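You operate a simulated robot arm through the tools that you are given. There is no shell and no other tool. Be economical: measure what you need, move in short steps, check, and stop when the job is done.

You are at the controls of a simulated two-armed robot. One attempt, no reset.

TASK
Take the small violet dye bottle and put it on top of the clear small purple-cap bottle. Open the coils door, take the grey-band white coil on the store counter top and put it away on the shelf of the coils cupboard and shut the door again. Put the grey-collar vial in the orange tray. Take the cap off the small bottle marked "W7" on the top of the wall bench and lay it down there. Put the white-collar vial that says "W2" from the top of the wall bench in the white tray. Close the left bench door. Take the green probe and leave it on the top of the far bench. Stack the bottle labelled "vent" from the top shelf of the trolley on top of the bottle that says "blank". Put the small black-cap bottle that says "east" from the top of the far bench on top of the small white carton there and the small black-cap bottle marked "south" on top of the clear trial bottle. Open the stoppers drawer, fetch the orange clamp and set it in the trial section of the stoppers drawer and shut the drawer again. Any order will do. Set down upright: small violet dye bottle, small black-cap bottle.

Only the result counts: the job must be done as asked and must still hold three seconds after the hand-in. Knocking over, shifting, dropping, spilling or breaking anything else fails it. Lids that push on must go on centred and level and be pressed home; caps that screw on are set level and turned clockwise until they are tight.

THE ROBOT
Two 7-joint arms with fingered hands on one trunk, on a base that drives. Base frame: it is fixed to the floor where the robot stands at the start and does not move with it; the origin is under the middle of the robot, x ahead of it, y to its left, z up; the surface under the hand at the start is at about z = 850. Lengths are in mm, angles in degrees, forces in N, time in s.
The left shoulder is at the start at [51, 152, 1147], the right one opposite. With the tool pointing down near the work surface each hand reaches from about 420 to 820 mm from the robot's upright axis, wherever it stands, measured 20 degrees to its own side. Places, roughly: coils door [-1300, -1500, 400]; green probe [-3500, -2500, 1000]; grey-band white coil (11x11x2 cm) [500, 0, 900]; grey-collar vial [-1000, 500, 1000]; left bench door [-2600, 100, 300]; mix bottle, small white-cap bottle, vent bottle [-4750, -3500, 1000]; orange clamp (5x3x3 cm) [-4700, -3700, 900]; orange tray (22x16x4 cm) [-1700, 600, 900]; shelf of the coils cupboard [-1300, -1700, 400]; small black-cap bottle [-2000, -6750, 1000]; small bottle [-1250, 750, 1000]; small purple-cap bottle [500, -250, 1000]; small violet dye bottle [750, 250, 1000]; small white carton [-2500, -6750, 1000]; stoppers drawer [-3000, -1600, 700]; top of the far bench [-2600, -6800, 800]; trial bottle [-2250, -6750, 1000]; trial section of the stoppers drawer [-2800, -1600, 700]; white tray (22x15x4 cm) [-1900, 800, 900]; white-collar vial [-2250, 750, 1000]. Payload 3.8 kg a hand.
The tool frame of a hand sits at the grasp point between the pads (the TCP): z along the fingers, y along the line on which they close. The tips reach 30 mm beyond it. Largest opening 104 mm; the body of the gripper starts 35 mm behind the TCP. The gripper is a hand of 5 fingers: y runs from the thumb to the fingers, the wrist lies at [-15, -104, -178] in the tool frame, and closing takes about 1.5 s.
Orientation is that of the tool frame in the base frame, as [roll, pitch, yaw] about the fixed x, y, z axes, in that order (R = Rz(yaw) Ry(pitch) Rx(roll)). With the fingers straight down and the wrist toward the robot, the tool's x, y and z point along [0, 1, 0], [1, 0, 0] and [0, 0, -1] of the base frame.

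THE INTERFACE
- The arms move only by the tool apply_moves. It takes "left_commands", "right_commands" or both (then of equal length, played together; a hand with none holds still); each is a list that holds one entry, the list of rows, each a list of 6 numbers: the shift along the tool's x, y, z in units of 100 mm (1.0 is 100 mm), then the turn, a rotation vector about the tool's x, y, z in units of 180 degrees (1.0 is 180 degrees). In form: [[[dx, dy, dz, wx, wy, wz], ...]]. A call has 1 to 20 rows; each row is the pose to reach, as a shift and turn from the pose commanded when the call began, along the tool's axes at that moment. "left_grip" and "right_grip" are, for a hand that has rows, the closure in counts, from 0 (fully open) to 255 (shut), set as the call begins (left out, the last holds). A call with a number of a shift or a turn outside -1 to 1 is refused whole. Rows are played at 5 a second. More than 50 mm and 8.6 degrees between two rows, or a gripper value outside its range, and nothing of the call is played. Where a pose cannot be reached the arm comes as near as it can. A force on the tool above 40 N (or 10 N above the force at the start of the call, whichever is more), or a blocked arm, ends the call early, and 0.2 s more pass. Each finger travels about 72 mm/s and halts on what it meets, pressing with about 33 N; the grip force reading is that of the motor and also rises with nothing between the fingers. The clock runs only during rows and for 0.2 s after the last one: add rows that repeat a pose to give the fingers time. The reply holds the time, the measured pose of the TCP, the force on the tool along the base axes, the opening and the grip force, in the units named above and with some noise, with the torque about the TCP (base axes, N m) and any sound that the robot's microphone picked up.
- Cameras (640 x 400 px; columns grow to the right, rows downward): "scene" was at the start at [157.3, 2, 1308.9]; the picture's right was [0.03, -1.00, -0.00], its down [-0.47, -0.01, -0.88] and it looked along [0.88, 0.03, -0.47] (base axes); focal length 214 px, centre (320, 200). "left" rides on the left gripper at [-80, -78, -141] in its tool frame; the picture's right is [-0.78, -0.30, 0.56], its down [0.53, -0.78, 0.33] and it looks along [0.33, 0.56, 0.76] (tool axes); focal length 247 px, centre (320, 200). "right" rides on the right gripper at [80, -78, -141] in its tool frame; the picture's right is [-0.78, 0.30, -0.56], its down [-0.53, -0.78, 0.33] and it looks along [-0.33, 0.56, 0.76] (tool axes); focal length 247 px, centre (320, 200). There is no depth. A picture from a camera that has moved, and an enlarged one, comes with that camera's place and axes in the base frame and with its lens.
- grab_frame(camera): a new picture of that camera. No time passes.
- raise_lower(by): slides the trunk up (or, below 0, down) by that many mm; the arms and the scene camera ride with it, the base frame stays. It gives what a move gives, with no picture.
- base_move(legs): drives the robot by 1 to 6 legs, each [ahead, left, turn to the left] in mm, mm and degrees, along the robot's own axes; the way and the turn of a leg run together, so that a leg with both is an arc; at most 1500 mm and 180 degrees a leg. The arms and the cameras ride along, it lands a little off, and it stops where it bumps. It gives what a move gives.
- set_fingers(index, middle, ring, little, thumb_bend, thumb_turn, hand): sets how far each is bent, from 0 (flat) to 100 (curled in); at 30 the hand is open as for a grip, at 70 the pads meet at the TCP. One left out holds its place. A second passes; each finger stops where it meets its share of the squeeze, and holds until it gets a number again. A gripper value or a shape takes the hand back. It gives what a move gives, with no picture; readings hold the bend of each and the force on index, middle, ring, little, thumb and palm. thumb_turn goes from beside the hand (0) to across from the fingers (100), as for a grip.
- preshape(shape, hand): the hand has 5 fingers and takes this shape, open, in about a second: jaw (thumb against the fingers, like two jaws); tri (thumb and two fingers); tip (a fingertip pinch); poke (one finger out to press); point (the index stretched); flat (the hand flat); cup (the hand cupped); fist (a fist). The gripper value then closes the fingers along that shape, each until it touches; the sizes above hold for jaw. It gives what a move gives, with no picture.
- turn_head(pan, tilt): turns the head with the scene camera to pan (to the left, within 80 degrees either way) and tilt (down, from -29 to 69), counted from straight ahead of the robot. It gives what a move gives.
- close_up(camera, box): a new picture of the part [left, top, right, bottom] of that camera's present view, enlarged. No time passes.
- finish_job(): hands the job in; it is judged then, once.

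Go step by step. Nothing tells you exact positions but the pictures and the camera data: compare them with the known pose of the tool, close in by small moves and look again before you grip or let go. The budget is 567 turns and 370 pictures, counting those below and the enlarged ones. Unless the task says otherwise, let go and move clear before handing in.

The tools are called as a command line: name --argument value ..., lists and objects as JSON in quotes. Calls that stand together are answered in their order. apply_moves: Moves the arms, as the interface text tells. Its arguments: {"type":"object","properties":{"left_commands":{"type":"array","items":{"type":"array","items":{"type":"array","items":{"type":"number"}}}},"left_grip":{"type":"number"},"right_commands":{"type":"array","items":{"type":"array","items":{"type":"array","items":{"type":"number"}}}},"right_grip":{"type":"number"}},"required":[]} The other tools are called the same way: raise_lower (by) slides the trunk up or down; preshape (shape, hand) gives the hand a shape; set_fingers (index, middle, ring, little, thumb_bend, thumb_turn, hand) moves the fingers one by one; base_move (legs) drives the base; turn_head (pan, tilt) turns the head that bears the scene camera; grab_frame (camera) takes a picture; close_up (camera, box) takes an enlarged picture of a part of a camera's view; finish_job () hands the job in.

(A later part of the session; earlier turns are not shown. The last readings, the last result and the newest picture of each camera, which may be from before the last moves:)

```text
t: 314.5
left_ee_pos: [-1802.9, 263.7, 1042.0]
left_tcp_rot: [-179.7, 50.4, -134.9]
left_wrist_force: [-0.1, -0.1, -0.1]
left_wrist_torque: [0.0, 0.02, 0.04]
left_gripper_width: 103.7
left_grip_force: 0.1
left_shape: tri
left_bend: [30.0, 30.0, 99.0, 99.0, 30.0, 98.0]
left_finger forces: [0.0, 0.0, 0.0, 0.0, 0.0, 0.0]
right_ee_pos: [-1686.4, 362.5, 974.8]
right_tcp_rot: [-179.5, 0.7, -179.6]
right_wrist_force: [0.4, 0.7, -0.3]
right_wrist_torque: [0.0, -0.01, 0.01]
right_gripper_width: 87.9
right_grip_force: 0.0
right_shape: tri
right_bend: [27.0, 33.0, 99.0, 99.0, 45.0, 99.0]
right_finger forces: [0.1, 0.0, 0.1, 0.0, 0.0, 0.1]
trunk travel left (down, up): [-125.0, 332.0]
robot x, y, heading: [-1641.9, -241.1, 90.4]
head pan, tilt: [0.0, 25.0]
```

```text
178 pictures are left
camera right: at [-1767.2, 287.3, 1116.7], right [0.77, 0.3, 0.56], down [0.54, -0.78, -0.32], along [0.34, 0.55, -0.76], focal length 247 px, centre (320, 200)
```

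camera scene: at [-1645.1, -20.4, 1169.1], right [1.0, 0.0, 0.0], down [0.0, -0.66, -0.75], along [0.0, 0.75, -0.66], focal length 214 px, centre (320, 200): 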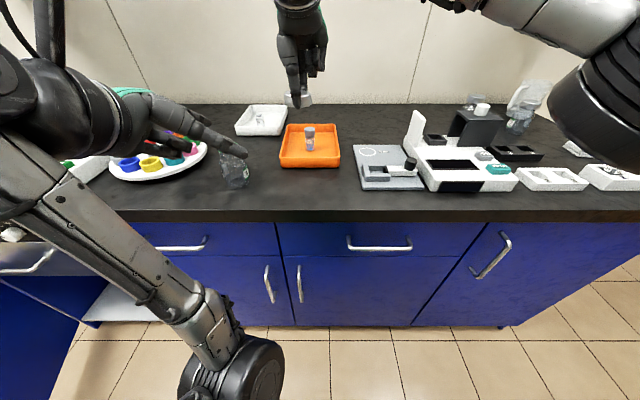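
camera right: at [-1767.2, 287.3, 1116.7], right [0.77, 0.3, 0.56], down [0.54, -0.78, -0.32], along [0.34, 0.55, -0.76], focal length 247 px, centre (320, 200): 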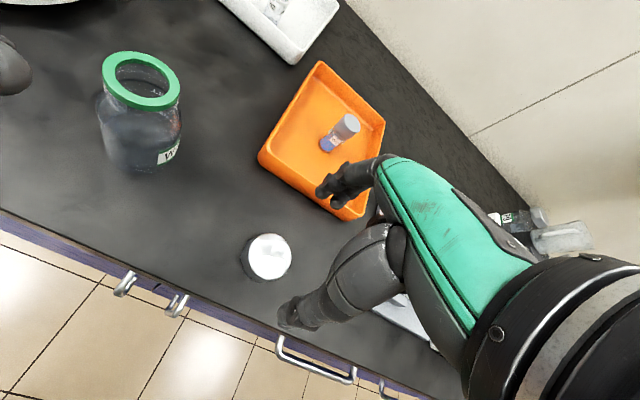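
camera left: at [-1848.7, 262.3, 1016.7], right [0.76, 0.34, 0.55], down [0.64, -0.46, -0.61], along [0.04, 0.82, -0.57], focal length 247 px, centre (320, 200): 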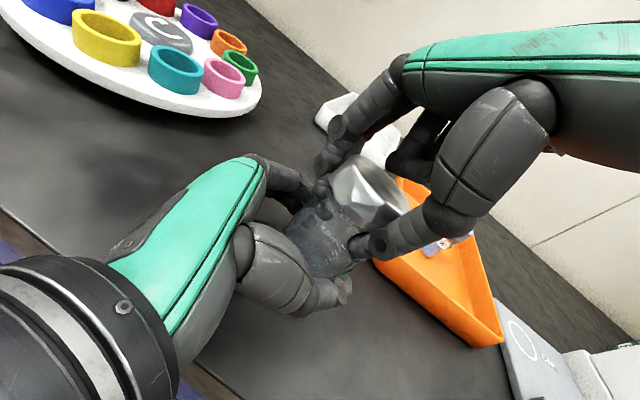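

Cap is down, bottle upright. Next, the left bench door: resetting the left hand, raising the trunk and backing off.

apply_moves --left_commands '[[[0, 0, 0, 0.0138, 0.0332, 0.0292], [0, 0, 0, 0.0276, 0.0664, 0.0584], [0, 0, 0, 0.0414, 0.0996, 0.0876], [0, 0, 0, 0.0552, 0.1329, 0.1168], [0, 0, 0, 0.069, 0.1661, 0.146], [0, 0, 0, 0.0828, 0.1993, 0.1752], [0, 0, 0, 0.0966, 0.2325, 0.2044], [0, 0, 0, 0.1104, 0.2657, 0.2336], [0, 0, 0, 0.1104, 0.2657, 0.2336]]]' --right_commands '[[[0, 0, -0.2, 0, 0, 0], [0, 0, -0.5, 0, 0, 0], [0, 0, -0.8, 0, 0, 0], [0, 0, -1.0, 0, 0, 0], [0, 0, -1.0, 0, 0, 0], [0, 0, -1.0, 0, 0, 0], [0, 0, -1.0, 0, 0, 0], [0, 0, -1.0, 0, 0, 0], [0, 0, -1.0, 0, 0, 0]]]'

base_move --legs '[[-300, 0, 0], [0, 450, 0]]'

raise_lower --by 105

turn_head --pan 20 --tilt 35

grab_frame --camera "scene"

```text
t: 316.5
left_ee_pos: [-1808.3, 352.0, 969.4]
left_tcp_rot: [-179.9, 0.2, 179.9]
left_wrist_force: [-1.4, 0.0, -0.2]
left_wrist_torque: [0.0, -0.02, -0.02]
left_gripper_width: 104.5
left_grip_force: 0.0
left_shape: tri
left_bend: [30.0, 30.0, 99.0, 99.0, 30.0, 97.0]
left_finger forces: [0.1, 0.1, 0.1, 0.1, 0.0, 0.0]
left hand out of reach, approached as far as the arm can: row 1, 2, 3, 4, 5, 6, 7, 8, 9
right_ee_pos: [-1687.6, 365.7, 1076.9]
right_tcp_rot: [-179.7, 0.7, -179.8]
right_wrist_force: [0.3, 0.2, 1.0]
right_wrist_torque: [0.0, 0.01, 0.0]
right_gripper_width: 87.7
right_grip_force: 0.0
right_shape: tri
right_bend: [27.0, 33.0, 99.0, 99.0, 45.0, 99.0]
right_finger forces: [0.0, 0.0, 0.1, 0.0, 0.0, 0.1]
trunk travel left (down, up): [-125.0, 332.0]
robot x, y, heading: [-1643.6, -234.6, 90.5]
head pan, tilt: [0.0, 25.0]
```

```text
t: 320.8
left_ee_pos: [-2248.4, 59.3, 970.3]
left_tcp_rot: [-179.9, 0.2, 179.3]
left_wrist_force: [-0.5, 0.1, 1.2]
left_wrist_torque: [-0.01, -0.01, 0.0]
left_gripper_width: 104.3
left_grip_force: 0.2
left_shape: tri
left_bend: [30.0, 30.0, 99.0, 99.0, 30.0, 97.0]
left_finger forces: [0.1, 0.0, 0.1, 0.1, 0.0, 0.1]
right_ee_pos: [-2127.2, 71.1, 1075.0]
right_tcp_rot: [-179.5, 0.6, 179.7]
right_wrist_force: [-0.2, 0.0, -1.0]
right_wrist_torque: [0.02, -0.04, -0.01]
right_gripper_width: 87.5
right_grip_force: 0.0
right_shape: tri
right_bend: [27.0, 33.0, 99.0, 99.0, 45.0, 99.0]
right_finger forces: [0.0, 0.1, 0.1, 0.0, 0.1, 0.0]
trunk travel left (down, up): [-125.0, 332.0]
robot x, y, heading: [-2091.5, -528.7, 89.6]
head pan, tilt: [0.0, 25.0]
```

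```text
t: 322.2
left_ee_pos: [-2247.9, 59.6, 1074.7]
left_tcp_rot: [-179.8, 0.1, 179.3]
left_wrist_force: [0.2, -0.3, 0.0]
left_wrist_torque: [0.0, 0.03, 0.02]
left_gripper_width: 104.0
left_grip_force: 0.1
left_shape: tri
left_bend: [30.0, 30.0, 99.0, 99.0, 30.0, 97.0]
left_finger forces: [0.0, 0.0, 0.1, 0.1, 0.0, 0.1]
right_ee_pos: [-2128.1, 72.4, 1180.9]
right_tcp_rot: [-179.6, 0.7, 179.6]
right_wrist_force: [-0.9, 0.5, 0.7]
right_wrist_torque: [0.03, -0.04, 0.04]
right_gripper_width: 87.4
right_grip_force: 0.1
right_shape: tri
right_bend: [27.0, 33.0, 99.0, 99.0, 45.0, 99.0]
right_finger forces: [0.0, 0.0, 0.0, 0.0, 0.0, 0.0]
trunk travel left (down, up): [-230.0, 227.0]
robot x, y, heading: [-2088.6, -530.1, 89.7]
head pan, tilt: [0.0, 25.0]
```

```text
t: 323.0
left_ee_pos: [-2247.1, 59.9, 1074.2]
left_tcp_rot: [-179.9, 0.3, 179.4]
left_wrist_force: [0.9, 0.1, 0.6]
left_wrist_torque: [-0.01, -0.01, 0.04]
left_gripper_width: 103.9
left_grip_force: 0.0
left_shape: tri
left_bend: [30.0, 30.0, 99.0, 99.0, 30.0, 97.0]
left_finger forces: [0.1, 0.1, 0.0, 0.0, 0.0, 0.1]
right_ee_pos: [-2125.8, 71.8, 1181.3]
right_tcp_rot: [-179.6, 0.6, 179.7]
right_wrist_force: [0.1, -0.9, 0.1]
right_wrist_torque: [0.02, -0.01, 0.0]
right_gripper_width: 87.5
right_grip_force: 0.0
right_shape: tri
right_bend: [27.0, 33.0, 99.0, 99.0, 45.0, 99.0]
right_finger forces: [0.0, 0.0, 0.0, 0.0, 0.1, 0.1]
trunk travel left (down, up): [-230.0, 227.0]
robot x, y, heading: [-2092.6, -527.7, 89.8]
head pan, tilt: [20.0, 35.0]
```

```text
177 pictures are left
camera scene: at [-2119.8, -388.7, 1292.5], right [0.94, 0.33, -0.05], down [0.19, -0.65, -0.74], along [-0.27, 0.69, -0.67], focal length 214 px, centre (320, 200)
```

scene: 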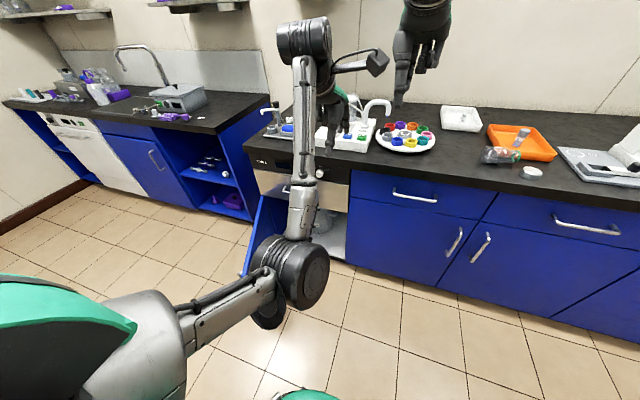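

close_up --camera "scene" --box '[430, 90, 600, 200]'

```text
3.64 times, centred on (515, 145) of scene
camera zoom: at [-2119.8, -388.7, 1292.5], right [0.94, 0.33, -0.05], down [0.19, -0.65, -0.74], along [-0.27, 0.69, -0.67], focal length 780 px, centre (-389, 400)
```

zoom: 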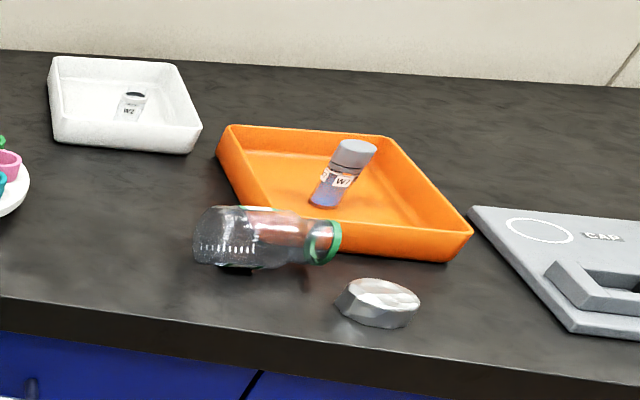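

I see the open W7 bottle got knocked over while the left hand re-oriented. I'll stand it up again: it lies from about [-1820,415] to [-1710,440]. Driving back there.

base_move --legs '[[0, -440, 0], [270, 0, 0]]'

turn_head --pan 0 --tilt 35

grab_frame --camera "left"

close_up --camera "scene" --box '[180, 80, 380, 220]'

```text
t: 327.2
left_ee_pos: [-1812.6, 332.0, 1075.9]
left_tcp_rot: [-179.9, 0.1, 179.1]
left_wrist_force: [0.2, -0.8, -0.2]
left_wrist_torque: [0.0, 0.01, -0.03]
left_gripper_width: 104.1
left_grip_force: 0.1
left_shape: tri
left_bend: [30.0, 30.0, 99.0, 99.0, 30.0, 97.0]
left_finger forces: [0.0, 0.1, 0.1, 0.1, 0.1, 0.1]
right_ee_pos: [-1693.2, 343.0, 1182.2]
right_tcp_rot: [-179.7, 0.7, 179.7]
right_wrist_force: [-0.3, 0.3, -0.6]
right_wrist_torque: [-0.02, 0.01, 0.02]
right_gripper_width: 87.8
right_grip_force: 0.1
right_shape: tri
right_bend: [27.0, 33.0, 99.0, 99.0, 45.0, 99.0]
right_finger forces: [0.0, 0.0, 0.0, 0.0, 0.0, 0.0]
trunk travel left (down, up): [-230.0, 227.0]
robot x, y, heading: [-1654.4, -258.3, 89.8]
head pan, tilt: [20.0, 35.0]
```

```text
t: 328.0
left_ee_pos: [-1813.5, 333.1, 1075.7]
left_tcp_rot: [-179.8, 0.1, 179.2]
left_wrist_force: [0.3, 0.7, -0.2]
left_wrist_torque: [0.0, 0.0, 0.01]
left_gripper_width: 103.9
left_grip_force: 0.2
left_shape: tri
left_bend: [30.0, 30.0, 99.0, 99.0, 30.0, 97.0]
left_finger forces: [0.0, 0.1, 0.0, 0.0, 0.0, 0.0]
right_ee_pos: [-1691.6, 344.0, 1181.9]
right_tcp_rot: [-179.6, 0.7, 179.6]
right_wrist_force: [0.5, -0.4, -1.1]
right_wrist_torque: [0.02, 0.02, 0.02]
right_gripper_width: 87.6
right_grip_force: 0.0
right_shape: tri
right_bend: [27.0, 33.0, 99.0, 99.0, 45.0, 99.0]
right_finger forces: [0.0, 0.0, 0.0, 0.0, 0.0, 0.0]
trunk travel left (down, up): [-230.0, 227.0]
robot x, y, heading: [-1654.6, -257.0, 89.6]
head pan, tilt: [0.0, 35.0]
```

```text
175 pictures are left
camera left: at [-1734.6, 253.6, 1216.3], right [0.77, -0.31, -0.55], down [-0.54, -0.77, -0.33], along [-0.32, 0.56, -0.76], focal length 247 px, centre (320, 200)
```

left: 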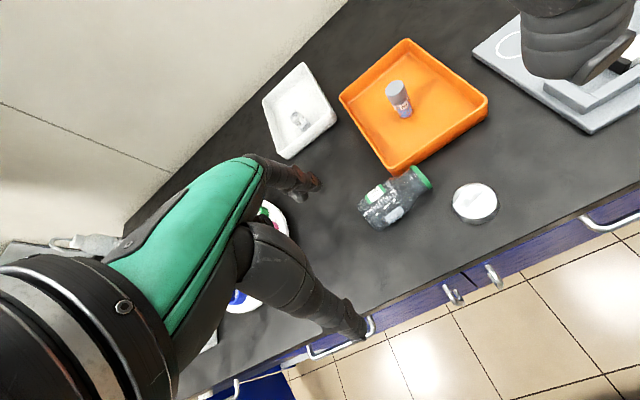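

```text
2.86 times, centred on (280, 150) of scene
camera zoom: at [-1656.0, -110.9, 1291.7], right [1.0, -0.01, 0.0], down [-0.01, -0.68, -0.73], along [0.01, 0.73, -0.68], focal length 613 px, centre (434, 343)
```

zoom: 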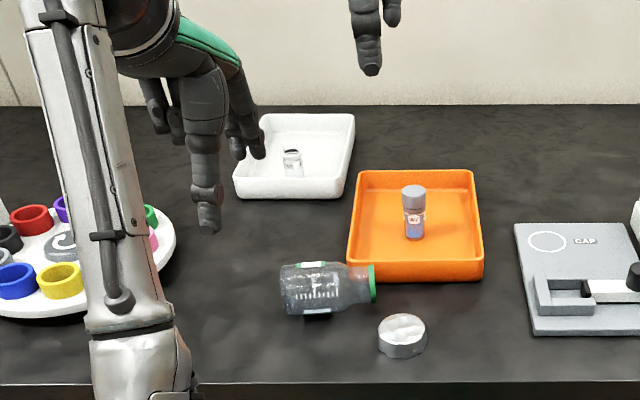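

apply_moves --left_commands '[[[-0.1, 0.25, 0.1, 0, 0.03, 0], [-0.2, 0.5, 0.3, 0, 0.06, 0], [-0.31, 0.75, 0.5, 0, 0.09, 0], [-0.31, 0.92, 0.75, 0, 0.111, 0], [-0.31, 0.92, 0.75, 0, 0.111, 0]]]' --left_grip 60

close_up --camera "left" --box '[200, 120, 480, 340]'

close_up --camera "scene" --box '[180, 80, 380, 220]'

```text
t: 329.2
left_ee_pos: [-1782.4, 424.0, 998.9]
left_tcp_rot: [-179.9, -19.9, 179.2]
left_wrist_force: [0.6, -0.3, 0.4]
left_wrist_torque: [-0.04, 0.0, 0.01]
left_gripper_width: 79.8
left_grip_force: 0.1
left_shape: tri
left_bend: [26.0, 35.0, 99.0, 99.0, 53.0, 99.0]
left_finger forces: [0.0, 0.0, 0.0, 0.0, 0.0, 0.0]
right_ee_pos: [-1692.2, 343.3, 1181.8]
right_tcp_rot: [-179.6, 0.7, 179.6]
right_wrist_force: [-0.5, 0.3, 0.3]
right_wrist_torque: [-0.01, 0.01, -0.02]
right_gripper_width: 87.9
right_grip_force: 0.1
right_shape: tri
right_bend: [27.0, 33.0, 99.0, 99.0, 45.0, 99.0]
right_finger forces: [0.0, 0.0, 0.0, 0.0, 0.0, 0.1]
trunk travel left (down, up): [-230.0, 227.0]
robot x, y, heading: [-1652.6, -256.4, 89.5]
head pan, tilt: [0.0, 35.0]
```

```text
1.82 times, centred on (340, 230) of left
camera zoom: at [-1659.9, 344.2, 1104.5], right [0.54, -0.3, -0.79], down [-0.63, -0.77, -0.13], along [-0.57, 0.56, -0.6], focal length 449 px, centre (284, 146)
```

zoom: 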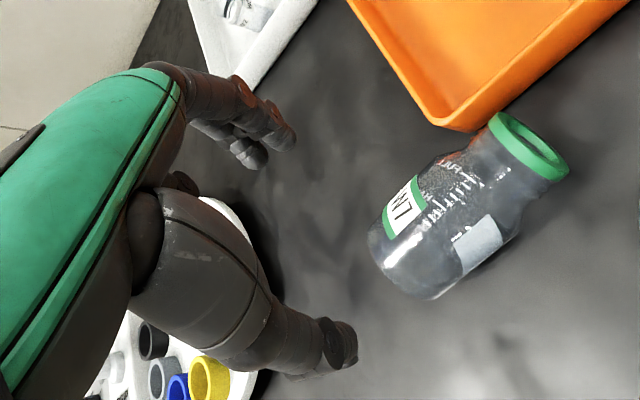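

```text
2.86 times, centred on (280, 150) of scene
camera zoom: at [-1655.9, -111.4, 1291.8], right [1.0, -0.01, 0.0], down [-0.01, -0.68, -0.73], along [0.01, 0.73, -0.68], focal length 613 px, centre (434, 343)
```

zoom: 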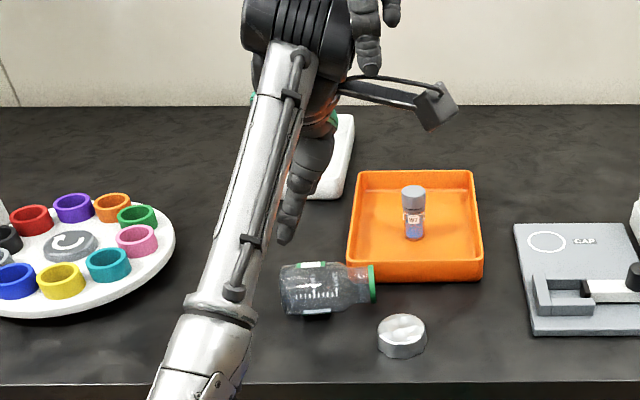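

apply_moves --left_commands '[[[-0.06, 0, 0.17, 0, 0, 0], [-0.12, 0, 0.34, 0, 0, 0], [-0.19, 0, 0.52, 0, 0, 0]]]'

apply_moves --left_commands '[[[-0.06, 0, 0.17, 0, 0, 0], [-0.12, 0, 0.34, 0, 0, 0], [-0.18, 0, 0.5, 0, 0, 0], [-0.18, 0, 0.5, 0, 0, 0]]]'

close_up --camera "left" --box '[200, 120, 480, 340]'

```text
t: 330.0
left_ee_pos: [-1779.0, 422.8, 946.0]
left_tcp_rot: [-179.9, -19.9, 179.1]
left_wrist_force: [-0.4, -0.7, 0.3]
left_wrist_torque: [0.01, -0.01, -0.01]
left_gripper_width: 79.9
left_grip_force: 0.2
left_shape: tri
left_bend: [26.0, 35.0, 99.0, 99.0, 53.0, 99.0]
left_finger forces: [0.0, 0.1, 0.0, 0.0, 0.1, 0.0]
right_ee_pos: [-1692.8, 344.6, 1181.5]
right_tcp_rot: [-179.6, 0.7, 179.6]
right_wrist_force: [0.0, 0.4, 0.4]
right_wrist_torque: [0.01, 0.02, 0.03]
right_gripper_width: 87.4
right_grip_force: 0.0
right_shape: tri
right_bend: [27.0, 33.0, 99.0, 99.0, 45.0, 99.0]
right_finger forces: [0.0, 0.0, 0.0, 0.0, 0.1, 0.0]
trunk travel left (down, up): [-230.0, 227.0]
robot x, y, heading: [-1656.9, -257.9, 89.3]
head pan, tilt: [0.0, 35.0]
```

```text
t: 331.0
left_ee_pos: [-1778.7, 422.9, 890.4]
left_tcp_rot: [-179.9, -19.9, 179.1]
left_wrist_force: [1.2, -0.1, 0.4]
left_wrist_torque: [-0.02, -0.01, -0.01]
left_gripper_width: 79.8
left_grip_force: 0.0
left_shape: tri
left_bend: [26.0, 35.0, 99.0, 99.0, 53.0, 99.0]
left_finger forces: [0.1, 0.0, 0.0, 0.1, 0.1, 0.1]
right_ee_pos: [-1691.7, 343.9, 1181.4]
right_tcp_rot: [-179.6, 0.7, 179.6]
right_wrist_force: [0.5, -0.3, -0.1]
right_wrist_torque: [0.0, 0.01, 0.0]
right_gripper_width: 87.4
right_grip_force: 0.0
right_shape: tri
right_bend: [27.0, 33.0, 99.0, 99.0, 45.0, 99.0]
right_finger forces: [0.0, 0.0, 0.0, 0.1, 0.0, 0.0]
trunk travel left (down, up): [-230.0, 227.0]
robot x, y, heading: [-1658.1, -257.3, 89.4]
head pan, tilt: [0.0, 35.0]
```

```text
1.82 times, centred on (340, 230) of left
camera zoom: at [-1656.7, 342.7, 996.5], right [0.54, -0.31, -0.79], down [-0.63, -0.77, -0.13], along [-0.56, 0.56, -0.6], focal length 449 px, centre (284, 146)
```

zoom: 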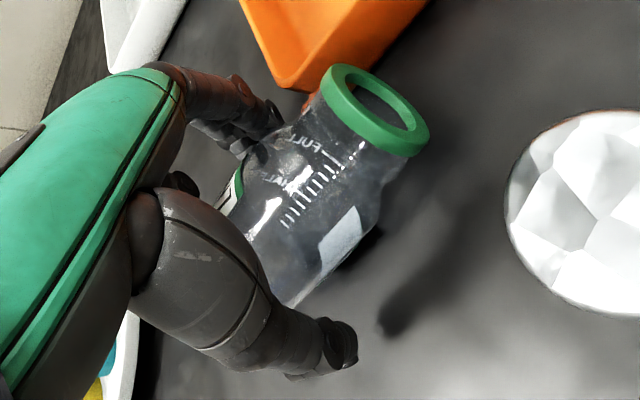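

apply_moves --left_commands '[[[-0.015, 0, 0.04, 0, 0, 0], [-0.015, 0, 0.04, 0, 0, 0], [-0.015, 0, 0.04, 0, 0, 0], [-0.015, 0, 0.04, 0, 0, 0], [-0.015, 0, 0.04, 0, 0, 0], [-0.015, 0, 0.04, 0, 0, 0], [-0.015, 0, 0.04, 0, 0, 0]]]' --left_grip 255

apply_moves --left_commands '[[[0.07, 0, -0.19, 0, 0, 0], [0.14, 0, -0.38, 0, 0, 0], [0.21, 0, -0.58, 0, 0, 0], [0.29, 0, -0.8, 0, 0, 0]]]'

grab_frame --camera "left"

close_up --camera "scene" --box '[180, 80, 380, 220]'

```text
t: 332.6
left_ee_pos: [-1778.1, 422.1, 886.4]
left_tcp_rot: [-179.9, -19.7, 179.1]
left_wrist_force: [-0.3, -1.0, -0.3]
left_wrist_torque: [0.02, 0.04, 0.0]
left_gripper_width: 44.8
left_grip_force: 33.5
left_shape: tri
left_bend: [74.0, 48.0, 100.0, 100.0, 73.0, 100.0]
left_finger forces: [14.3, 14.5, 0.1, 0.0, 27.1, 0.0]
right_ee_pos: [-1692.2, 344.2, 1182.3]
right_tcp_rot: [-179.7, 0.7, 179.6]
right_wrist_force: [-0.1, -0.5, 0.3]
right_wrist_torque: [0.0, -0.02, 0.04]
right_gripper_width: 87.4
right_grip_force: 0.1
right_shape: tri
right_bend: [27.0, 33.0, 99.0, 99.0, 45.0, 99.0]
right_finger forces: [0.0, 0.1, 0.0, 0.0, 0.1, 0.1]
trunk travel left (down, up): [-230.0, 227.0]
robot x, y, heading: [-1656.3, -258.7, 89.8]
head pan, tilt: [0.0, 35.0]
```

```text
t: 333.6
left_ee_pos: [-1780.5, 424.4, 972.2]
left_tcp_rot: [-179.9, -19.8, 179.1]
left_wrist_force: [0.4, 0.5, -1.3]
left_wrist_torque: [-0.03, 0.02, -0.03]
left_gripper_width: 45.0
left_grip_force: 32.7
left_shape: tri
left_bend: [74.0, 48.0, 100.0, 100.0, 73.0, 100.0]
left_finger forces: [14.3, 14.5, 0.0, 0.0, 27.2, 0.0]
right_ee_pos: [-1692.5, 343.3, 1180.8]
right_tcp_rot: [-179.6, 0.8, 179.5]
right_wrist_force: [0.3, 0.0, -0.4]
right_wrist_torque: [0.04, 0.03, -0.01]
right_gripper_width: 87.4
right_grip_force: 0.0
right_shape: tri
right_bend: [27.0, 33.0, 99.0, 99.0, 45.0, 99.0]
right_finger forces: [0.0, 0.0, 0.1, 0.0, 0.1, 0.1]
trunk travel left (down, up): [-230.0, 227.0]
robot x, y, heading: [-1657.2, -259.2, 89.5]
head pan, tilt: [0.0, 35.0]
```

```text
170 pictures are left
camera left: at [-1658.9, 344.4, 1078.3], right [0.54, -0.31, -0.79], down [-0.63, -0.77, -0.13], along [-0.56, 0.56, -0.6], focal length 247 px, centre (320, 200)
```

left: 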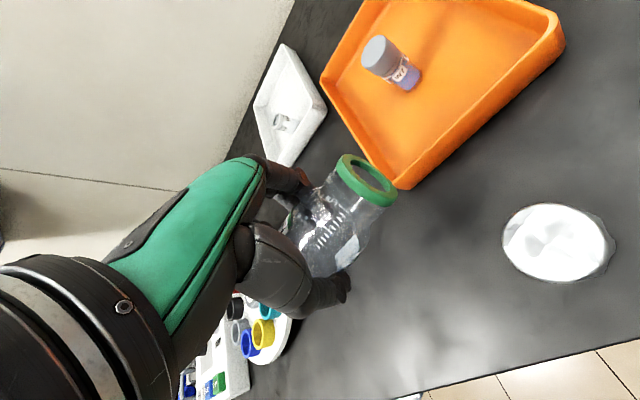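

```text
2.86 times, centred on (280, 150) of scene
camera zoom: at [-1655.9, -111.2, 1291.7], right [1.0, -0.01, 0.0], down [-0.01, -0.68, -0.73], along [0.01, 0.73, -0.68], focal length 613 px, centre (434, 343)
```

zoom: 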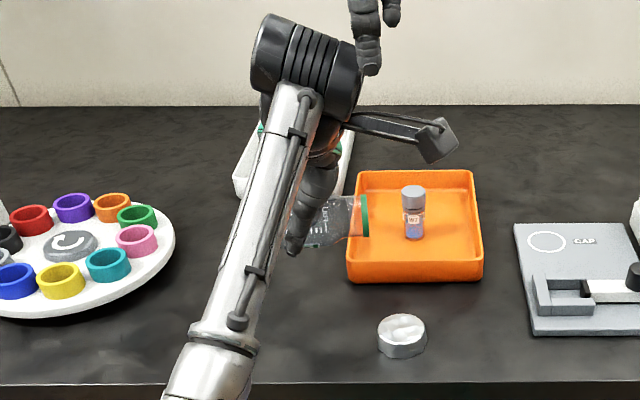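

apply_moves --right_commands '[[[-0.3, -0.2, -0.2, 0, 0, 0], [-0.6, -0.3, -0.3, 0, 0, 0], [-1.0, -0.3, -0.3, 0, 0, 0]]]'

apply_moves --left_commands '[[[0, 0, 0, 0, -0.0463, 0], [0, 0, 0, 0, -0.0926, 0], [0, 0, 0, 0, -0.1389, 0], [0, 0, 0, 0, -0.1852, 0], [0, 0, 0, 0, -0.2315, 0], [0, 0, 0, 0, -0.2778, 0], [0, 0, 0, 0, -0.3241, 0], [0, 0, 0, 0, -0.3704, 0], [0, 0, 0, 0, -0.4167, 0], [0, 0, 0, 0, -0.4167, 0]]]'

close_up --camera "scene" --box '[180, 80, 380, 220]'

grab_frame --camera "left"

```text
t: 334.4
left_ee_pos: [-1780.2, 424.0, 971.5]
left_tcp_rot: [-179.9, -19.8, 179.1]
left_wrist_force: [0.7, 0.2, -0.4]
left_wrist_torque: [0.03, 0.03, 0.01]
left_gripper_width: 44.9
left_grip_force: 32.6
left_shape: tri
left_bend: [74.0, 48.0, 100.0, 100.0, 73.0, 100.0]
left_finger forces: [14.3, 14.5, 0.0, 0.0, 27.2, 0.0]
right_ee_pos: [-1591.4, 313.8, 1212.9]
right_tcp_rot: [-179.6, 0.7, 179.6]
right_wrist_force: [0.2, 0.7, 0.6]
right_wrist_torque: [-0.01, 0.03, 0.0]
right_gripper_width: 87.8
right_grip_force: 0.0
right_shape: tri
right_bend: [27.0, 33.0, 99.0, 99.0, 45.0, 99.0]
right_finger forces: [0.0, 0.0, 0.0, 0.1, 0.0, 0.0]
trunk travel left (down, up): [-230.0, 227.0]
robot x, y, heading: [-1656.3, -258.1, 89.7]
head pan, tilt: [0.0, 35.0]
```

```text
t: 336.6
left_ee_pos: [-1779.9, 424.0, 971.8]
left_tcp_rot: [-179.7, 55.2, 179.5]
left_wrist_force: [-0.2, 0.3, -1.4]
left_wrist_torque: [0.03, 0.05, 0.01]
left_gripper_width: 44.9
left_grip_force: 33.2
left_shape: tri
left_bend: [74.0, 48.0, 100.0, 100.0, 73.0, 100.0]
left_finger forces: [13.8, 14.9, 0.1, 0.0, 27.2, 0.1]
right_ee_pos: [-1593.4, 313.1, 1213.5]
right_tcp_rot: [-179.6, 0.7, 179.7]
right_wrist_force: [0.9, -0.5, 0.7]
right_wrist_torque: [0.01, 0.01, -0.01]
right_gripper_width: 87.7
right_grip_force: 0.1
right_shape: tri
right_bend: [27.0, 33.0, 99.0, 99.0, 45.0, 99.0]
right_finger forces: [0.0, 0.0, 0.0, 0.0, 0.1, 0.1]
trunk travel left (down, up): [-230.0, 227.0]
robot x, y, heading: [-1652.5, -260.7, 89.5]
head pan, tilt: [0.0, 35.0]
```

```text
2.86 times, centred on (280, 150) of scene
camera zoom: at [-1655.7, -111.0, 1291.7], right [1.0, -0.01, 0.0], down [-0.01, -0.68, -0.73], along [0.01, 0.73, -0.68], focal length 613 px, centre (434, 343)
```

zoom: 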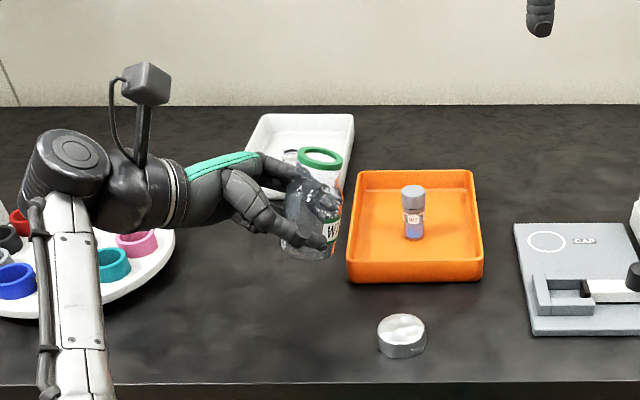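

```text
167 pictures are left
camera left: at [-1851.6, 346.6, 1118.0], right [0.9, -0.31, 0.32], down [-0.04, -0.78, -0.63], along [0.44, 0.55, -0.71], focal length 247 px, centre (320, 200)
```

left: 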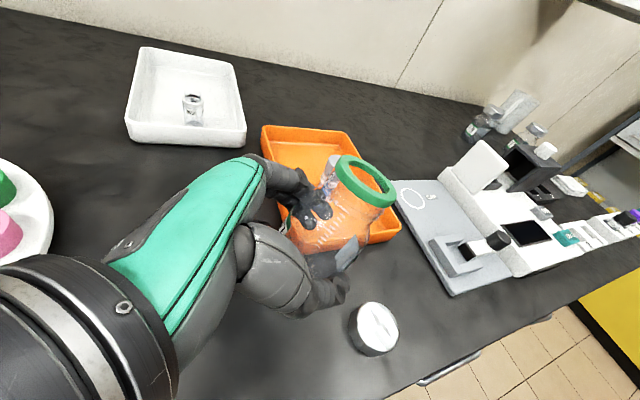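

Bottle is nearly upright in the left hand. Rotating a bit more, shifting left 45 mm and lowering to the bench.

apply_moves --left_commands '[[[0.1, 0, -0.12, 0, -0.03, 0], [0.2, 0, -0.25, 0, -0.06, 0], [0.26, 0, -0.37, 0, -0.067, 0], [0.26, 0, -0.37, 0, -0.067, 0]]]'

apply_moves --left_commands '[[[0.28, 0, 0.12, 0, 0, 0], [0.5, 0, 0.215, 0, 0, 0], [0.59, 0, 0.255, 0, 0, 0], [0.64, 0, 0.275, 0, 0, 0], [0.68, 0, 0.293, 0, 0, 0]]]'

close_up --camera "scene" --box '[180, 80, 380, 220]'

```text
t: 337.6
left_ee_pos: [-1826.5, 424.1, 972.6]
left_tcp_rot: [-179.6, 67.2, 179.6]
left_wrist_force: [0.2, -0.1, -1.1]
left_wrist_torque: [0.01, 0.01, 0.01]
left_gripper_width: 44.7
left_grip_force: 33.0
left_shape: tri
left_bend: [74.0, 48.0, 100.0, 100.0, 73.0, 100.0]
left_finger forces: [13.6, 15.0, 0.0, 0.0, 27.1, 0.0]
right_ee_pos: [-1592.8, 314.6, 1213.1]
right_tcp_rot: [-179.6, 0.7, 179.6]
right_wrist_force: [0.3, -0.2, 0.2]
right_wrist_torque: [0.0, -0.02, -0.04]
right_gripper_width: 87.5
right_grip_force: 0.1
right_shape: tri
right_bend: [27.0, 33.0, 99.0, 99.0, 45.0, 99.0]
right_finger forces: [0.0, 0.1, 0.0, 0.0, 0.0, 0.0]
trunk travel left (down, up): [-230.0, 227.0]
robot x, y, heading: [-1655.5, -258.5, 89.6]
head pan, tilt: [0.0, 35.0]
```

```text
t: 338.8
left_ee_pos: [-1826.3, 424.5, 897.4]
left_tcp_rot: [-179.8, 67.2, 179.4]
left_wrist_force: [0.8, 0.4, -1.6]
left_wrist_torque: [0.03, 0.0, -0.02]
left_gripper_width: 44.6
left_grip_force: 32.9
left_shape: tri
left_bend: [74.0, 48.0, 100.0, 100.0, 73.0, 100.0]
left_finger forces: [13.6, 14.9, 0.0, 0.0, 27.1, 0.0]
right_ee_pos: [-1592.5, 314.6, 1212.7]
right_tcp_rot: [-179.6, 0.8, 179.7]
right_wrist_force: [-0.2, 1.1, -0.1]
right_wrist_torque: [0.01, -0.02, 0.06]
right_gripper_width: 87.5
right_grip_force: 0.1
right_shape: tri
right_bend: [27.0, 33.0, 99.0, 99.0, 45.0, 99.0]
right_finger forces: [0.0, 0.1, 0.0, 0.0, 0.0, 0.0]
trunk travel left (down, up): [-230.0, 227.0]
robot x, y, heading: [-1658.9, -258.3, 89.7]
head pan, tilt: [0.0, 35.0]
```

```text
2.86 times, centred on (280, 150) of scene
camera zoom: at [-1656.0, -110.9, 1291.7], right [1.0, -0.01, 0.0], down [-0.01, -0.68, -0.73], along [0.01, 0.73, -0.68], focal length 613 px, centre (434, 343)
```

zoom: 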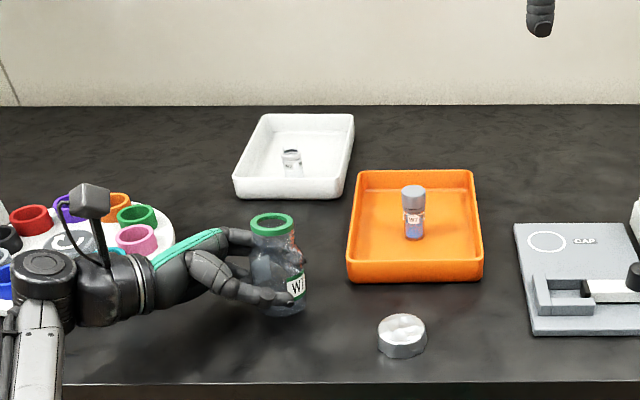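

apply_moves --left_commands '[[[0.028, 0, 0.012, 0, 0, 0], [0.046, 0, 0.02, 0, 0, 0], [0.064, 0, 0.027, 0, 0, 0], [0.083, 0, 0.035, 0, 0, 0], [0.101, 0, 0.043, 0, 0, 0], [0.12, 0, 0.05, 0, 0, 0]]]'

close_up --camera "scene" --box '[220, 130, 300, 210]'

```text
t: 340.2
left_ee_pos: [-1824.7, 424.1, 889.4]
left_tcp_rot: [179.6, 67.4, 178.9]
left_wrist_force: [-0.5, -1.5, 14.3]
left_wrist_torque: [0.2, -0.21, -0.02]
left_gripper_width: 44.8
left_grip_force: 33.1
left_shape: tri
left_bend: [75.0, 48.0, 100.0, 100.0, 73.0, 100.0]
left_finger forces: [12.6, 14.6, 0.0, 0.0, 27.8, 0.0]
right_ee_pos: [-1592.5, 311.4, 1213.7]
right_tcp_rot: [-179.7, 0.7, 179.6]
right_wrist_force: [0.3, 0.6, -0.4]
right_wrist_torque: [0.0, -0.01, 0.01]
right_gripper_width: 87.7
right_grip_force: 0.1
right_shape: tri
right_bend: [27.0, 33.0, 99.0, 99.0, 45.0, 99.0]
right_finger forces: [0.0, 0.0, 0.0, 0.0, 0.0, 0.1]
trunk travel left (down, up): [-230.0, 227.0]
robot x, y, heading: [-1653.8, -257.9, 89.5]
head pan, tilt: [0.0, 35.0]
```

```text
5.00 times, centred on (260, 170) of scene
camera zoom: at [-1655.6, -113.4, 1292.2], right [1.0, -0.01, 0.0], down [-0.01, -0.68, -0.74], along [0.01, 0.74, -0.68], focal length 1072 px, centre (620, 350)
```

zoom: 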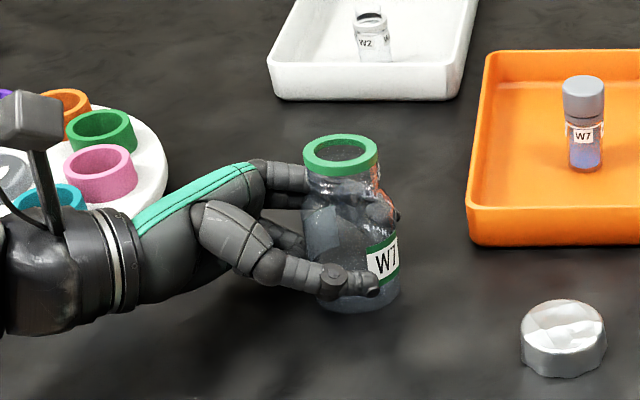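

Upright with contact. Releasing and withdrawing straight back to the left and up.

apply_moves --left_commands '[[[-0.02, 0, 0, 0, 0, 0], [-0.02, 0, 0, 0, 0, 0], [-0.02, 0, 0, 0, 0, 0], [-0.02, 0, 0, 0, 0, 0], [-0.02, 0, -0.1, 0, 0, 0], [-0.02, 0, -0.3, 0, 0, 0], [-0.02, 0, -0.6, 0, 0, 0], [-0.02, 0, -0.9, 0, 0, 0]]]' --left_grip 0

close_up --camera "scene" --box '[180, 80, 380, 220]'

```text
t: 342.0
left_ee_pos: [-1909.2, 425.0, 922.4]
left_tcp_rot: [-179.6, 67.4, 179.6]
left_wrist_force: [-0.2, 0.3, -0.7]
left_wrist_torque: [0.03, 0.0, -0.01]
left_gripper_width: 103.7
left_grip_force: 0.0
left_shape: tri
left_bend: [30.0, 30.0, 99.0, 99.0, 30.0, 98.0]
left_finger forces: [0.0, 0.1, 0.1, 0.0, 0.1, 0.0]
right_ee_pos: [-1594.1, 313.7, 1213.0]
right_tcp_rot: [-179.5, 0.8, 179.6]
right_wrist_force: [-0.3, 0.4, -0.3]
right_wrist_torque: [0.0, -0.02, 0.0]
right_gripper_width: 87.5
right_grip_force: 0.0
right_shape: tri
right_bend: [27.0, 33.0, 99.0, 99.0, 45.0, 99.0]
right_finger forces: [0.0, 0.0, 0.0, 0.1, 0.0, 0.1]
trunk travel left (down, up): [-230.0, 227.0]
robot x, y, heading: [-1654.0, -256.8, 89.6]
head pan, tilt: [0.0, 35.0]
```

```text
2.86 times, centred on (280, 150) of scene
camera zoom: at [-1656.6, -111.1, 1291.7], right [1.0, -0.01, 0.0], down [-0.01, -0.68, -0.73], along [0.01, 0.73, -0.68], focal length 613 px, centre (434, 343)
```

zoom: 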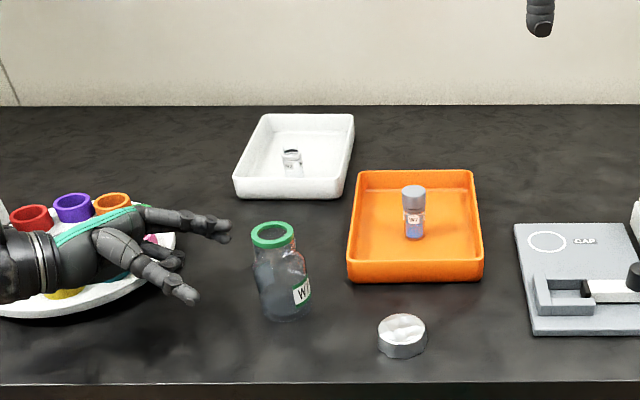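

Bottle stands. Raising the left hand straight up, then backing the base away.

apply_moves --left_commands '[[[-0.3, 0, -0.12, 0, 0, 0], [-0.6, 0, -0.25, 0, 0, 0], [-0.92, 0, -0.39, 0, 0, 0]]]'

apply_moves --left_commands '[[[-0.3, 0, -0.12, 0, 0, 0], [-0.6, 0, -0.25, 0, 0, 0], [-0.92, 0, -0.39, 0, 0, 0]]]'

base_move --legs '[[-400, 0, 0], [0, 420, 0]]'

apply_moves --left_commands '[[[0, 0, 0, 0, 0.0415, 0], [0, 0, 0, 0, 0.083, 0], [0, 0, 0, 0, 0.1245, 0], [0, 0, 0, 0, 0.166, 0], [0, 0, 0, 0, 0.2075, 0], [0, 0, 0, 0, 0.249, 0], [0, 0, 0, 0, 0.2905, 0], [0, 0, 0, 0, 0.332, 0], [0, 0, 0, 0, 0.3735, 0], [0, 0, 0, 0, 0.3735, 0]]]'

turn_head --pan 35 --tilt 40

grab_frame --camera "scene"

```text
t: 342.8
left_ee_pos: [-1907.6, 427.1, 1021.6]
left_tcp_rot: [-179.7, 67.2, 179.4]
left_wrist_force: [-0.1, -0.6, -0.9]
left_wrist_torque: [-0.01, -0.02, 0.01]
left_gripper_width: 103.3
left_grip_force: 0.1
left_shape: tri
left_bend: [30.0, 30.0, 99.0, 99.0, 30.0, 98.0]
left_finger forces: [0.0, 0.0, 0.0, 0.0, 0.1, 0.0]
right_ee_pos: [-1592.9, 313.5, 1213.9]
right_tcp_rot: [-179.5, 0.7, 179.6]
right_wrist_force: [-0.2, -0.7, 0.4]
right_wrist_torque: [0.0, -0.02, -0.02]
right_gripper_width: 87.6
right_grip_force: 0.1
right_shape: tri
right_bend: [27.0, 33.0, 99.0, 99.0, 45.0, 99.0]
right_finger forces: [0.0, 0.1, 0.1, 0.0, 0.1, 0.0]
trunk travel left (down, up): [-230.0, 227.0]
robot x, y, heading: [-1659.8, -255.6, 89.6]
head pan, tilt: [0.0, 35.0]
```

```text
t: 343.6
left_ee_pos: [-1909.6, 427.9, 1121.3]
left_tcp_rot: [-179.5, 67.2, 179.6]
left_wrist_force: [-0.2, 0.6, -0.6]
left_wrist_torque: [-0.02, -0.02, 0.03]
left_gripper_width: 103.7
left_grip_force: 0.1
left_shape: tri
left_bend: [30.0, 30.0, 99.0, 99.0, 30.0, 98.0]
left_finger forces: [0.0, 0.0, 0.1, 0.0, 0.1, 0.0]
right_ee_pos: [-1592.4, 313.4, 1213.3]
right_tcp_rot: [-179.6, 0.7, 179.7]
right_wrist_force: [0.0, -0.9, 0.4]
right_wrist_torque: [0.0, 0.01, -0.02]
right_gripper_width: 87.3
right_grip_force: 0.1
right_shape: tri
right_bend: [27.0, 33.0, 99.0, 99.0, 45.0, 99.0]
right_finger forces: [0.0, 0.1, 0.0, 0.0, 0.0, 0.0]
trunk travel left (down, up): [-230.0, 227.0]
robot x, y, heading: [-1657.4, -259.9, 89.7]
head pan, tilt: [0.0, 35.0]
```

```text
t: 348.3
left_ee_pos: [-2339.9, 21.8, 1123.3]
left_tcp_rot: [-179.8, 67.2, 179.7]
left_wrist_force: [1.0, 0.3, 0.4]
left_wrist_torque: [-0.01, 0.01, 0.01]
left_gripper_width: 103.8
left_grip_force: 0.1
left_shape: tri
left_bend: [30.0, 30.0, 99.0, 99.0, 30.0, 98.0]
left_finger forces: [0.0, 0.0, 0.0, 0.0, 0.0, 0.0]
right_ee_pos: [-2022.8, -91.2, 1212.6]
right_tcp_rot: [-179.5, 0.6, 179.9]
right_wrist_force: [0.4, 0.2, 0.9]
right_wrist_torque: [0.03, -0.04, 0.02]
right_gripper_width: 87.5
right_grip_force: 0.1
right_shape: tri
right_bend: [27.0, 33.0, 99.0, 99.0, 45.0, 99.0]
right_finger forces: [0.1, 0.0, 0.0, 0.1, 0.0, 0.0]
trunk travel left (down, up): [-230.0, 227.0]
robot x, y, heading: [-2083.5, -662.9, 89.9]
head pan, tilt: [0.0, 35.0]
```

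```text
t: 350.5
left_ee_pos: [-2339.8, 20.3, 1123.1]
left_tcp_rot: [-179.9, 0.0, 179.3]
left_wrist_force: [-0.6, -0.2, 0.0]
left_wrist_torque: [-0.01, 0.0, 0.02]
left_gripper_width: 103.8
left_grip_force: 0.1
left_shape: tri
left_bend: [30.0, 30.0, 99.0, 99.0, 30.0, 98.0]
left_finger forces: [0.0, 0.0, 0.0, 0.1, 0.0, 0.0]
right_ee_pos: [-2022.1, -91.5, 1212.5]
right_tcp_rot: [-179.6, 0.7, 179.8]
right_wrist_force: [0.1, 0.1, -0.3]
right_wrist_torque: [0.03, 0.03, 0.0]
right_gripper_width: 87.5
right_grip_force: 0.0
right_shape: tri
right_bend: [27.0, 33.0, 99.0, 99.0, 45.0, 99.0]
right_finger forces: [0.0, 0.0, 0.0, 0.0, 0.0, 0.1]
trunk travel left (down, up): [-230.0, 227.0]
robot x, y, heading: [-2082.6, -660.2, 90.1]
head pan, tilt: [0.0, 35.0]
```

```text
t: 351.6
left_ee_pos: [-2339.0, 21.0, 1122.4]
left_tcp_rot: [-180.0, 0.0, 179.4]
left_wrist_force: [0.6, 0.1, -0.1]
left_wrist_torque: [-0.01, -0.02, 0.0]
left_gripper_width: 103.8
left_grip_force: 0.0
left_shape: tri
left_bend: [30.0, 30.0, 99.0, 99.0, 30.0, 98.0]
left_finger forces: [0.1, 0.0, 0.0, 0.0, 0.0, 0.0]
right_ee_pos: [-2022.2, -90.1, 1213.0]
right_tcp_rot: [-179.6, 0.6, 179.9]
right_wrist_force: [0.4, 0.6, 0.4]
right_wrist_torque: [-0.01, 0.01, 0.0]
right_gripper_width: 87.6
right_grip_force: 0.0
right_shape: tri
right_bend: [27.0, 33.0, 99.0, 99.0, 45.0, 99.0]
right_finger forces: [0.1, 0.0, 0.0, 0.0, 0.0, 0.0]
trunk travel left (down, up): [-230.0, 227.0]
robot x, y, heading: [-2083.2, -662.2, 90.0]
head pan, tilt: [35.0, 40.0]
```

```text
163 pictures are left
camera scene: at [-2131.7, -535.3, 1286.7], right [0.82, 0.57, -0.08], down [0.37, -0.63, -0.69], along [-0.44, 0.54, -0.72], focal length 214 px, centre (320, 200)
```

scene: 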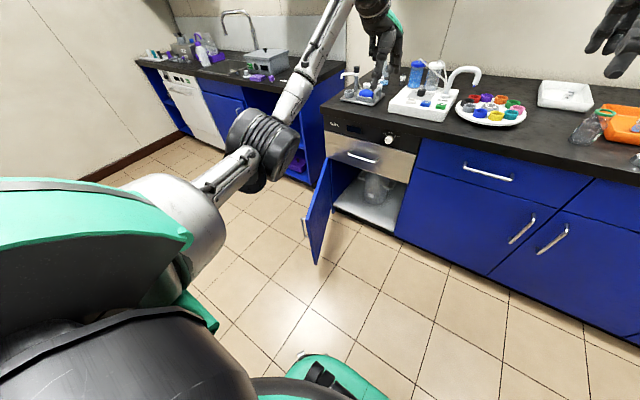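

close_up --camera "scene" --box '[530, 70, 640, 170]'

close_up --camera "scene" --box '[260, 80, 440, 280]'

```text
4.00 times, centred on (585, 120) of scene
camera zoom: at [-2131.7, -535.3, 1286.7], right [0.82, 0.57, -0.08], down [0.37, -0.63, -0.69], along [-0.44, 0.54, -0.72], focal length 858 px, centre (-740, 520)
```

zoom: 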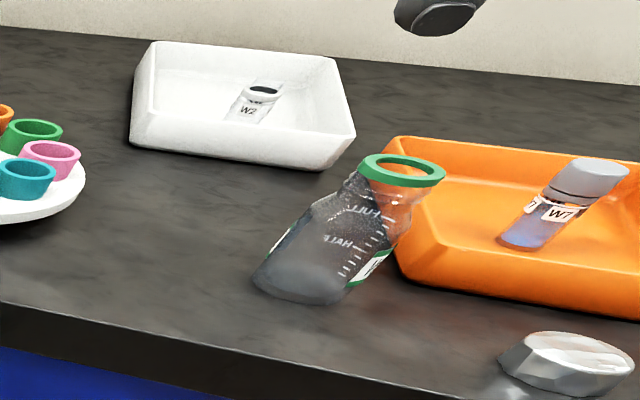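

```text
2.00 times, centred on (350, 180) of scene
camera zoom: at [-2131.7, -535.3, 1286.7], right [0.82, 0.57, -0.08], down [0.37, -0.63, -0.69], along [-0.44, 0.54, -0.72], focal length 429 px, centre (260, 240)
```

zoom: 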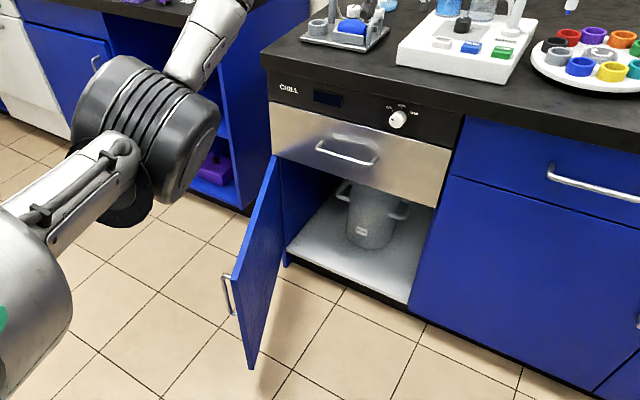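

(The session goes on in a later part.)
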